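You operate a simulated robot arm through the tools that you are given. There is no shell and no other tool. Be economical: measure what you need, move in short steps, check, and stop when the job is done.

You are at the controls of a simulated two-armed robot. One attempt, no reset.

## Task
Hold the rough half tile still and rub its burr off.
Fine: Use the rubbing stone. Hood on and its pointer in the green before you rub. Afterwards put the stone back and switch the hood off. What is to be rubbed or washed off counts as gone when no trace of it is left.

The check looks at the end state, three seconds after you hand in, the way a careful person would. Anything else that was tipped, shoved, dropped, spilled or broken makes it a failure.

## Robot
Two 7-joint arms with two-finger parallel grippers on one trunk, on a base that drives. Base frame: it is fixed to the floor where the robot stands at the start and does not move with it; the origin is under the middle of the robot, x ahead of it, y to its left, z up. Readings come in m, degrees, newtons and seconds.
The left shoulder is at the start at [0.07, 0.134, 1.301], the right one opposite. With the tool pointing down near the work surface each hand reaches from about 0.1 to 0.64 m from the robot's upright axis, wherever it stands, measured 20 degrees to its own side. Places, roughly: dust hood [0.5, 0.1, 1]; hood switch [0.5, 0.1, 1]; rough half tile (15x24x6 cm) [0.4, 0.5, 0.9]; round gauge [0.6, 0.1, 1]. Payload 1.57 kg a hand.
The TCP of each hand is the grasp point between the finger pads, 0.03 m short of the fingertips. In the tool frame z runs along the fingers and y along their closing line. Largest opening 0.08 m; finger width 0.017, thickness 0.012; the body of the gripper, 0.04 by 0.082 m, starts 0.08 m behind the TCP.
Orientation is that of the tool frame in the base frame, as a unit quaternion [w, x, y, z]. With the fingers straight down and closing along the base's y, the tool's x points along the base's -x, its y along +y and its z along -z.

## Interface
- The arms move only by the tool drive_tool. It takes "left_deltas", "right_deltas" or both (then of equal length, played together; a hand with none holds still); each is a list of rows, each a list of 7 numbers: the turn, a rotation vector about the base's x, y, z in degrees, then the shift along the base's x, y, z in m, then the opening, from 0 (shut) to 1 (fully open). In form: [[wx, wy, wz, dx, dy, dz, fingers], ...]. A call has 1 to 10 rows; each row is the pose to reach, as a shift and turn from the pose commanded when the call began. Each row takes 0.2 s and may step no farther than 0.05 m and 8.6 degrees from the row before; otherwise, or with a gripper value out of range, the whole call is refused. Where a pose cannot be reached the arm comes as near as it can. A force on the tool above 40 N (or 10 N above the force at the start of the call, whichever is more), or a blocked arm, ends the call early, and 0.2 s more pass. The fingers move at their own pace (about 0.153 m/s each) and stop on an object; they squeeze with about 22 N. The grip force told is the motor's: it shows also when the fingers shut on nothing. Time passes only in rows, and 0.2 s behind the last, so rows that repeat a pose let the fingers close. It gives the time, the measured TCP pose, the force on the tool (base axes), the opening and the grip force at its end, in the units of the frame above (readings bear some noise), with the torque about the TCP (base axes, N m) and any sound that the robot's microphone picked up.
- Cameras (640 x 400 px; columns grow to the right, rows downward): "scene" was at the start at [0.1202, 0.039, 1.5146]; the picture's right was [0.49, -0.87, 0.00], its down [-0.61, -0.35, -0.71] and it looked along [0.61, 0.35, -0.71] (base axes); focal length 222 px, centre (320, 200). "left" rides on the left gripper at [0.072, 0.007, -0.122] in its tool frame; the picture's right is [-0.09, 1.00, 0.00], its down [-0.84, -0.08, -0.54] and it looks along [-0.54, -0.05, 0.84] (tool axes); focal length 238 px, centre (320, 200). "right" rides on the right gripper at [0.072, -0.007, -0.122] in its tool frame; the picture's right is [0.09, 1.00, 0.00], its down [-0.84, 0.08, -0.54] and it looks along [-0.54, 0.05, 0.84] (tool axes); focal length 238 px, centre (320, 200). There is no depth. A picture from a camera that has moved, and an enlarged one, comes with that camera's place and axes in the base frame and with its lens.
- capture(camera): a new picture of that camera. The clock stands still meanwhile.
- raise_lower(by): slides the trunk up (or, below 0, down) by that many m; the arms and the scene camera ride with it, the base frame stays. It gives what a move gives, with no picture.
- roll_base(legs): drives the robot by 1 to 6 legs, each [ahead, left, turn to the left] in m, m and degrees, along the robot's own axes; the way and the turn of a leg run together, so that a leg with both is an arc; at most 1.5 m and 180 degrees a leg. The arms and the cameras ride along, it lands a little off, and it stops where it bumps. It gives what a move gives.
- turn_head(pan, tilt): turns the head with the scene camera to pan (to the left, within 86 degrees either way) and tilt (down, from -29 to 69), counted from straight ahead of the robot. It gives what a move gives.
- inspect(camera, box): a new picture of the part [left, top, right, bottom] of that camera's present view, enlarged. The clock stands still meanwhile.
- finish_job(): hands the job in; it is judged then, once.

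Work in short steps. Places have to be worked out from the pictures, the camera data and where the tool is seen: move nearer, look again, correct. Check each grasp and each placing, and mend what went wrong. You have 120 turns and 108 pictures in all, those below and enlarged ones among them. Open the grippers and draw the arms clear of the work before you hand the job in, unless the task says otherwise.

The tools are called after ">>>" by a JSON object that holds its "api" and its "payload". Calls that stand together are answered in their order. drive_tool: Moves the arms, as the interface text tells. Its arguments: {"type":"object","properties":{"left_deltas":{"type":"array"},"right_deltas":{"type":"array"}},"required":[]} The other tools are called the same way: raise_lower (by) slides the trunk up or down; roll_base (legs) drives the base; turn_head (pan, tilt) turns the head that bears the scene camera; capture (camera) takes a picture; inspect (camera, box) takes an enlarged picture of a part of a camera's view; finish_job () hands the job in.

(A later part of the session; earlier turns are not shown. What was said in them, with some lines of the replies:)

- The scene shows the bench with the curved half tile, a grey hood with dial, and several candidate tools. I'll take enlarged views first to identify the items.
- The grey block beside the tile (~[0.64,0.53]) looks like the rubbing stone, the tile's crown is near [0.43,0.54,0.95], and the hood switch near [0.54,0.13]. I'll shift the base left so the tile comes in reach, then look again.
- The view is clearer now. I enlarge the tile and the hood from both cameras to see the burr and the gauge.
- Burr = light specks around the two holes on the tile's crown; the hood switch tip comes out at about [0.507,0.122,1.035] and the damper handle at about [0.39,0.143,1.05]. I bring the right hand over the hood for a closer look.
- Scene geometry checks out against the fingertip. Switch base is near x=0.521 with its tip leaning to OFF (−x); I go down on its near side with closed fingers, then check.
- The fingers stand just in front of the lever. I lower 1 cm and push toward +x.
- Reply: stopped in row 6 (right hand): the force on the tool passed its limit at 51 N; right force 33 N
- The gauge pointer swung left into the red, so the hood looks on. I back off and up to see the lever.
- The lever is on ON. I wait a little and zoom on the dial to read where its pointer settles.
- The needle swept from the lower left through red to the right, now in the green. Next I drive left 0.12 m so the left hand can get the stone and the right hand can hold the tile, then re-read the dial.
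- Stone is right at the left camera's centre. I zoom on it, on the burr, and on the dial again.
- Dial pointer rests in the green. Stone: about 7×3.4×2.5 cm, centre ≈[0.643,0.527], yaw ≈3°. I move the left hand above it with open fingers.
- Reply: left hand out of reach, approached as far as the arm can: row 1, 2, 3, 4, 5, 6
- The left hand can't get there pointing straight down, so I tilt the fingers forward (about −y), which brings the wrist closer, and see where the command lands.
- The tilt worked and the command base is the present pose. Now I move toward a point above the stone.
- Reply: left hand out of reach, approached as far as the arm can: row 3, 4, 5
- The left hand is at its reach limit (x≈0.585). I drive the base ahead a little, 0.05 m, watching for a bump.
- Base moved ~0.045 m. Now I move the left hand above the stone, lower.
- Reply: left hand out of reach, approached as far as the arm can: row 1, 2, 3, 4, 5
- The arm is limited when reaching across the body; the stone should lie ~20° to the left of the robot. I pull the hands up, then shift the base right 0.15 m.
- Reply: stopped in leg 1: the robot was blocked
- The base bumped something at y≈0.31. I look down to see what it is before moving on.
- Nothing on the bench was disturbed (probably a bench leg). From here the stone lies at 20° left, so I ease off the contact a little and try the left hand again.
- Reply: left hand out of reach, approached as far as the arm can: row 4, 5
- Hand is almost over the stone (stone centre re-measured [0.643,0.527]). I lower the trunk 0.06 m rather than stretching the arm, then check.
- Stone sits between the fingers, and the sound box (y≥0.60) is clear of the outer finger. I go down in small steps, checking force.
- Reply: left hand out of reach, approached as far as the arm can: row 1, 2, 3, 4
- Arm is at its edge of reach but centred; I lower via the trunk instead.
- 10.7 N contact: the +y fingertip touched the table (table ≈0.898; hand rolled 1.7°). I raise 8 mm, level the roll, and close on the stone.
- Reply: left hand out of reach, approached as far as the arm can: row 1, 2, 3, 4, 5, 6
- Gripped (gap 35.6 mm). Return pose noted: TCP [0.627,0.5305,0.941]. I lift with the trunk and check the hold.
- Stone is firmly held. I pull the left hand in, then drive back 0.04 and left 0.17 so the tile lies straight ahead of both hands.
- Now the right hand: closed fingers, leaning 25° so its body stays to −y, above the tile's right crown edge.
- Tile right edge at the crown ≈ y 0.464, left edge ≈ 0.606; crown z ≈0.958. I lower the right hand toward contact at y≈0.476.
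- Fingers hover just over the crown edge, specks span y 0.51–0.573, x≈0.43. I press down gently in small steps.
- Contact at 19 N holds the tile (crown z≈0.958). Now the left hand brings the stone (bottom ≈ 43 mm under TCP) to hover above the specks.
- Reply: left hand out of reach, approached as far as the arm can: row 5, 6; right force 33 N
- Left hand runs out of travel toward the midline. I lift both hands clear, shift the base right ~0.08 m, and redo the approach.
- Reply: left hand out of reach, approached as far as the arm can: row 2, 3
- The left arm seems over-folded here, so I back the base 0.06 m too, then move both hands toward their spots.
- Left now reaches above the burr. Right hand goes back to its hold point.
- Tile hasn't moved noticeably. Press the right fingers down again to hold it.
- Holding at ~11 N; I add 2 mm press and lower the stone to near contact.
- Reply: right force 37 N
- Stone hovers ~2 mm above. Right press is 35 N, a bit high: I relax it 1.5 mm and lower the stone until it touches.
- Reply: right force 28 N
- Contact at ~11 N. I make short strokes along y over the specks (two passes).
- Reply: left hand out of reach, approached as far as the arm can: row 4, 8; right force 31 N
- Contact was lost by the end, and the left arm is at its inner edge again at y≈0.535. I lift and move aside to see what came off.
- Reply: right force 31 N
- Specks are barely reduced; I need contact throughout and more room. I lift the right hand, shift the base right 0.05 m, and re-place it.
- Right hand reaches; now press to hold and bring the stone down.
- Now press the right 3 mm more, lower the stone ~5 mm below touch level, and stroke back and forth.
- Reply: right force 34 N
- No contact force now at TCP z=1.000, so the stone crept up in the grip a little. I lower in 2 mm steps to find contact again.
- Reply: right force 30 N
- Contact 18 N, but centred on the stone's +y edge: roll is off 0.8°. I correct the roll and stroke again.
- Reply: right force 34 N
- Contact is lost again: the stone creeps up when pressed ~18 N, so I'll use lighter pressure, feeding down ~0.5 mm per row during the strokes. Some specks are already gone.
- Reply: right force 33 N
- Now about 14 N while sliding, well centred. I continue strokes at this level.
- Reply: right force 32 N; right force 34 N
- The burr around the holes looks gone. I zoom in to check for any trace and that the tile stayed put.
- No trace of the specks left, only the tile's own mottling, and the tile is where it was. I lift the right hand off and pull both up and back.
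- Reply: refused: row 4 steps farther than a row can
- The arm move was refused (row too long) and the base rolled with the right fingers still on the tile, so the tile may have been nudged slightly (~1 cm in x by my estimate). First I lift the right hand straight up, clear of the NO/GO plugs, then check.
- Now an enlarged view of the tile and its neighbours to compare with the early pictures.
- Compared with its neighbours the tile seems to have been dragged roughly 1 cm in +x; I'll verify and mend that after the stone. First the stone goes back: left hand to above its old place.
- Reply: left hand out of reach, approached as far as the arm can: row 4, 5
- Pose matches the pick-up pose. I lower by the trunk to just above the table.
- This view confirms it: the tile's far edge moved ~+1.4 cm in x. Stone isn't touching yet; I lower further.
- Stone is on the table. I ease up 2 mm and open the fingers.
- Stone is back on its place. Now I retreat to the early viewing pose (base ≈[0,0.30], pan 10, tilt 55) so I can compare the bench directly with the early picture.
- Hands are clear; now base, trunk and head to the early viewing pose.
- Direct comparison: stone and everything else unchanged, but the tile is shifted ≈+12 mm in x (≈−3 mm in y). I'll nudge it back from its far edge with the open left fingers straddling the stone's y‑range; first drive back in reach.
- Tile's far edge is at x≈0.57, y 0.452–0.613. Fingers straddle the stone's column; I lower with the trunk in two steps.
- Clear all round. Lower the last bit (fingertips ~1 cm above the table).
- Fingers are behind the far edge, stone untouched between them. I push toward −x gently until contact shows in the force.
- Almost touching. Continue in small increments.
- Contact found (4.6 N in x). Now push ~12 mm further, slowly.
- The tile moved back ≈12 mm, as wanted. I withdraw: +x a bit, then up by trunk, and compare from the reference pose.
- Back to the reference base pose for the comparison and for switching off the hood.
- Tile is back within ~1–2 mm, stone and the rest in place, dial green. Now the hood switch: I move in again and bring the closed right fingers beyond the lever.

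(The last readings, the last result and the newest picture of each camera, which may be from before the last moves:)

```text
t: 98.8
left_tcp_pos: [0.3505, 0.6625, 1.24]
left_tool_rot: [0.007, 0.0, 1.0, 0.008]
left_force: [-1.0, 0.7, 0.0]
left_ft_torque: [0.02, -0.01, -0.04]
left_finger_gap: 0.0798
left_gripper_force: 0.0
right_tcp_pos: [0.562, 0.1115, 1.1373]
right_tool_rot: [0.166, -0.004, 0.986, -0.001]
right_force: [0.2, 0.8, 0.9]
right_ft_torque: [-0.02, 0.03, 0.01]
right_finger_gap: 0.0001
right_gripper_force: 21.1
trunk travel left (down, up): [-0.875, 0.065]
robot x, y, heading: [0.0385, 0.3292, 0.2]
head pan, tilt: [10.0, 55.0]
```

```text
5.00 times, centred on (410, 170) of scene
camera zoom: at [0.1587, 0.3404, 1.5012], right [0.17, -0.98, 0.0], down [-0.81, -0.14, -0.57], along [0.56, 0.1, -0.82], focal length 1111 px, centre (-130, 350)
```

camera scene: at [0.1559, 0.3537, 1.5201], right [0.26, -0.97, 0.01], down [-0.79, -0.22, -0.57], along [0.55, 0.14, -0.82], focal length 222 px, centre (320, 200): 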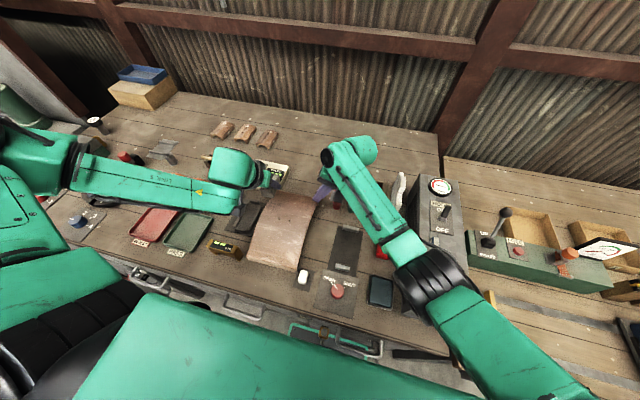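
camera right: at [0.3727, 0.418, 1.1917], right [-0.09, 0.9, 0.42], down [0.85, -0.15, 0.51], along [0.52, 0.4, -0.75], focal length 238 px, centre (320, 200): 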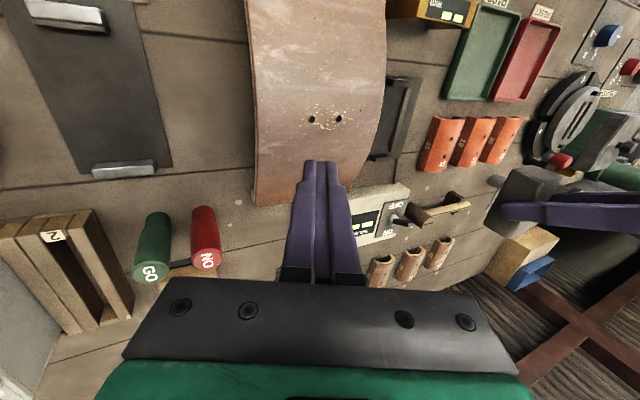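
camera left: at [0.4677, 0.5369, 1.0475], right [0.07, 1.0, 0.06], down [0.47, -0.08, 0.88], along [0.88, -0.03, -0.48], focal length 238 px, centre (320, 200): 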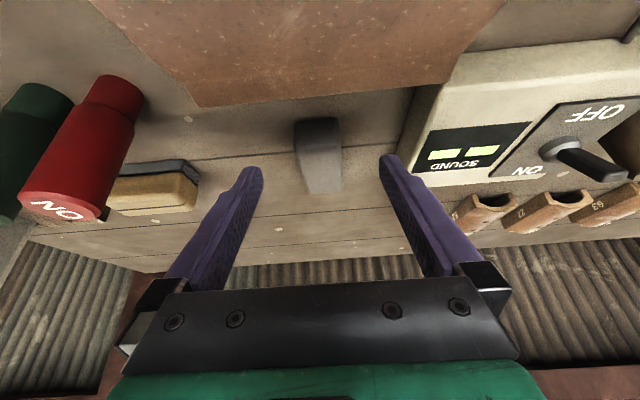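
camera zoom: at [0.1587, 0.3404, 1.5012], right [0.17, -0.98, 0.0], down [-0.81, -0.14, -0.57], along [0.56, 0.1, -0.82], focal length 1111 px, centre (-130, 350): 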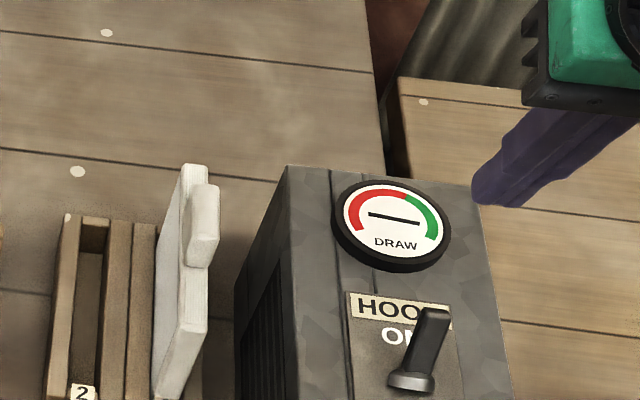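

Lever tip at about [0.536,0.119,1.05], dial rim starts at x≈0.59; I lower the fingers between them at x≈0.56.

>>> {"api": "drive_tool", "payload": {"right_deltas": [[0, 0, 0, -0.002, 0.009, -0.02, 0], [0, 0, 0, -0.002, 0.009, -0.04, 0], [0, 0, 0, -0.002, 0.009, -0.06, 0], [0, 0, 0, -0.002, 0.009, -0.077, 0], [0, 0, 0, -0.002, 0.009, -0.077, 0]]}}

>>> {"api": "inspect", "payload": {"camera": "scene", "box": [370, 130, 450, 210]}}

```text
t: 100.0
left_tcp_pos: [0.3496, 0.6618, 1.2391]
left_tool_rot: [0.007, 0.0, 1.0, 0.008]
left_force: [-0.4, 0.0, 1.1]
left_ft_torque: [0.0, -0.04, 0.02]
left_finger_gap: 0.0799
left_gripper_force: 0.0
right_tcp_pos: [0.5602, 0.1212, 1.0603]
right_tool_rot: [0.165, -0.005, 0.986, -0.001]
right_force: [-1.0, -0.6, -0.4]
right_ft_torque: [-0.02, -0.03, 0.02]
right_finger_gap: 0.0
right_gripper_force: 21.1
trunk travel left (down, up): [-0.875, 0.065]
robot x, y, heading: [0.0404, 0.3256, 0.1]
head pan, tilt: [10.0, 55.0]
```

```text
5.00 times, centred on (410, 170) of scene
camera zoom: at [0.1588, 0.3407, 1.5011], right [0.17, -0.98, 0.0], down [-0.81, -0.14, -0.57], along [0.56, 0.1, -0.82], focal length 1111 px, centre (-130, 350)
```

zoom: 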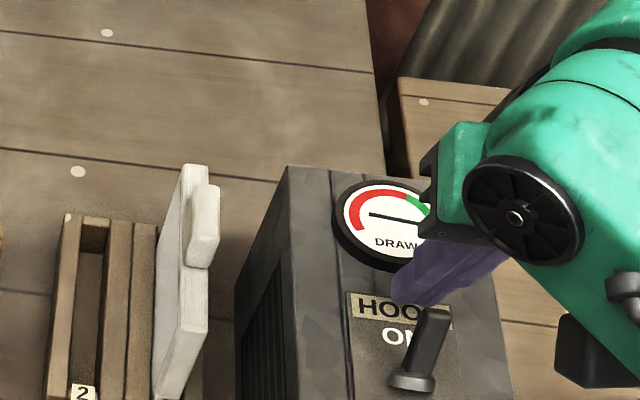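

The fingers are just beyond the lever. I pull toward −x until it flips.

>>> {"api": "drive_tool", "payload": {"right_deltas": [[0, 0, 0, -0.015, 0, 0, 0], [0, 0, 0, -0.03, 0, 0, 0], [0, 0, 0, -0.04, 0, 0, 0], [0, 0, 0, -0.048, 0, 0, 0], [0, 0, 0, -0.052, 0, 0, 0]]}}

>>> {"api": "inspect", "payload": {"camera": "scene", "box": [370, 140, 450, 220]}}

```text
t: 101.2
left_tcp_pos: [0.3582, 0.6645, 1.2386]
left_tool_rot: [0.003, -0.001, 1.0, 0.007]
left_force: [-0.4, -0.7, -0.7]
left_ft_torque: [-0.02, -0.01, 0.01]
left_finger_gap: 0.0801
left_gripper_force: 0.1
right_tcp_pos: [0.5158, 0.1199, 1.0602]
right_tool_rot: [0.167, -0.003, 0.986, -0.001]
right_force: [29.8, 0.4, 12.7]
right_ft_torque: [0.23, -0.79, 0.04]
right_finger_gap: 0.0
right_gripper_force: 21.3
trunk travel left (down, up): [-0.875, 0.065]
robot x, y, heading: [0.0337, 0.3281, 0.2]
head pan, tilt: [10.0, 55.0]
```

```text
5.00 times, centred on (410, 180) of scene
camera zoom: at [0.1677, 0.3417, 1.5004], right [0.17, -0.98, 0.0], down [-0.81, -0.14, -0.57], along [0.56, 0.1, -0.82], focal length 1111 px, centre (-130, 300)
```

zoom: 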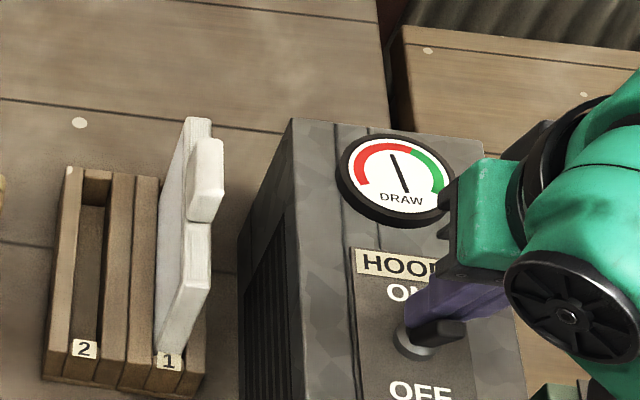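

The needle is falling, so the switch flipped to OFF. I ease away (+x), go up and back.

>>> {"api": "drive_tool", "payload": {"right_deltas": [[0, 0, 0, 0.02, 0, 0.005, 0], [0, 0, 0, 0.03, 0, 0.04, 0], [0, 0, 0, 0.02, 0, 0.08, 0], [0, 0, 0, -0.01, 0, 0.12, 0], [0, 6, 0, -0.05, 0, 0.14, 0], [0, 13, 0, -0.09, 0, 0.16, 0.3], [0, 19, 0, -0.13, 0, 0.18, 0.7], [0, 19, 0, -0.17, 0, 0.18, 1], [0, 19, 0, -0.2, 0, 0.19, 1]]}}

>>> {"api": "roll_base", "payload": {"legs": [[-0.1, 0, 0]]}}

>>> {"api": "capture", "payload": {"camera": "scene"}}

>>> {"api": "inspect", "payload": {"camera": "scene", "box": [380, 120, 450, 190]}}

>>> {"api": "inspect", "payload": {"camera": "scene", "box": [220, 110, 350, 240]}}

```text
t: 103.2
left_tcp_pos: [0.3508, 0.6616, 1.2399]
left_tool_rot: [0.008, -0.001, 1.0, 0.008]
left_force: [-0.1, 0.5, 0.3]
left_ft_torque: [0.0, -0.03, 0.02]
left_finger_gap: 0.0802
left_gripper_force: 0.1
right_tcp_pos: [0.3265, 0.1206, 1.2437]
right_tool_rot: [-0.001, -0.003, 1.0, -0.001]
right_force: [0.0, -0.4, 0.0]
right_ft_torque: [-0.01, -0.01, -0.01]
right_finger_gap: 0.08
right_gripper_force: 0.1
right hand out of reach, approached as far as the arm can: row 9
trunk travel left (down, up): [-0.875, 0.065]
robot x, y, heading: [0.0386, 0.3258, -0.1]
head pan, tilt: [10.0, 55.0]
```

```text
t: 104.4
left_tcp_pos: [0.2555, 0.6631, 1.2387]
left_tool_rot: [0.004, -0.001, 1.0, 0.008]
left_force: [1.2, -0.7, -1.0]
left_ft_torque: [0.02, 0.04, -0.03]
left_finger_gap: 0.08
left_gripper_force: 0.0
right_tcp_pos: [0.2345, 0.1209, 1.2426]
right_tool_rot: [-0.003, -0.004, 1.0, 0.001]
right_force: [0.6, 0.4, -0.3]
right_ft_torque: [0.0, 0.01, -0.01]
right_finger_gap: 0.0802
right_gripper_force: 0.0
trunk travel left (down, up): [-0.875, 0.065]
robot x, y, heading: [-0.0595, 0.3339, -0.1]
head pan, tilt: [10.0, 55.0]
```

```text
27 pictures are left
camera scene: at [0.0664, 0.3405, 1.5006], right [0.17, -0.98, 0.0], down [-0.81, -0.14, -0.57], along [0.56, 0.1, -0.82], focal length 222 px, centre (320, 200)
```

scene: 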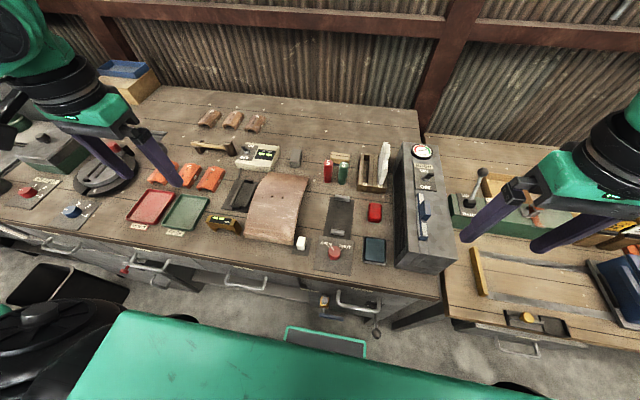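

```text
5.71 times, centred on (415, 155) of scene
camera zoom: at [0.0664, 0.3405, 1.5006], right [0.17, -0.98, 0.0], down [-0.81, -0.14, -0.57], along [0.56, 0.1, -0.82], focal length 1270 px, centre (-223, 457)
```

zoom: 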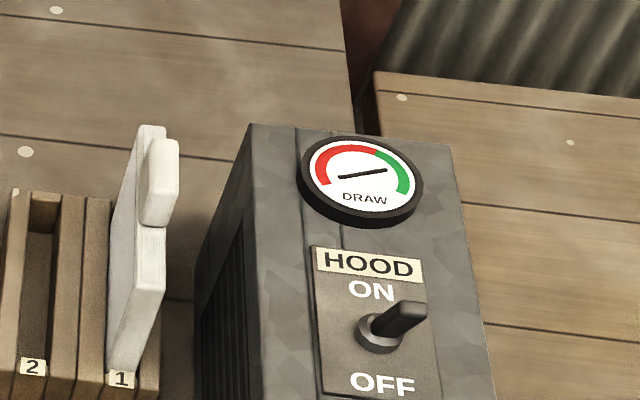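

```text
3.08 times, centred on (285, 175) of scene
camera zoom: at [0.0664, 0.3405, 1.5006], right [0.17, -0.98, 0.0], down [-0.81, -0.14, -0.57], along [0.56, 0.1, -0.82], focal length 684 px, centre (428, 277)
```

zoom: 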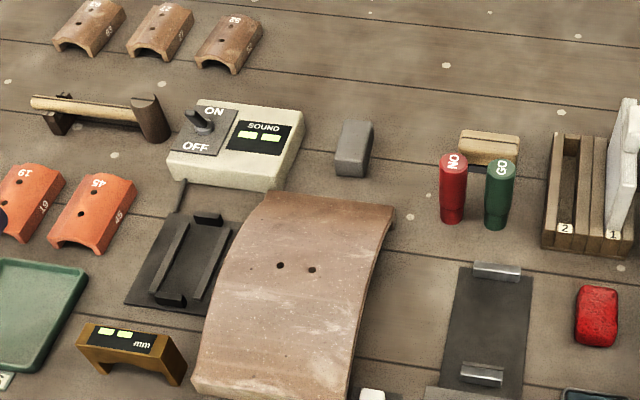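

Hood is off with its needle at rest, stone back, bench tidy. One last close look at the holes for any residue.

>>> {"api": "inspect", "payload": {"camera": "scene", "box": [260, 180, 300, 210]}}

```text
13.33 times, centred on (280, 195) of scene
camera zoom: at [0.0664, 0.3405, 1.5006], right [0.17, -0.98, 0.0], down [-0.81, -0.14, -0.57], along [0.56, 0.1, -0.82], focal length 2964 px, centre (853, 267)
```

zoom: 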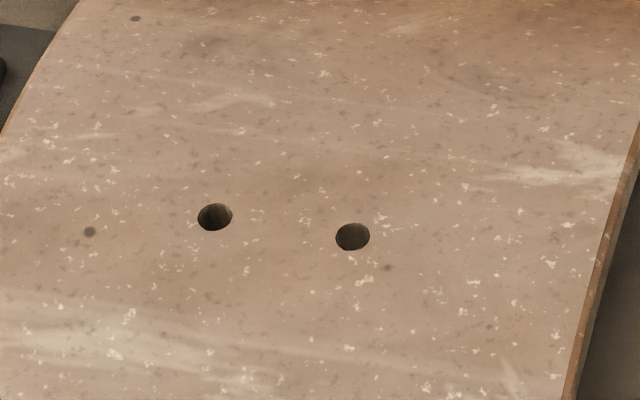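

The surface around the holes shows only the tile's own mottling; grippers are open and the arms are clear. I hand in.

>>> {"api": "finish_job", "payload": {}}

```text
The job is handed in.
```

The burr is rubbed off with no trace left around the holes. The hood was on with its pointer in the green before I rubbed, and it is now off. The stone is back within about 6 mm of where it lay.

The tile was not fully still: after the rubbing, the base rolled with the right fingers still pressing on it and dragged it about 12 mm. I pushed it back to within an estimated 1–2 mm of its old place. While positioning, the base also bumped something under the bench once; nothing on the bench moved.
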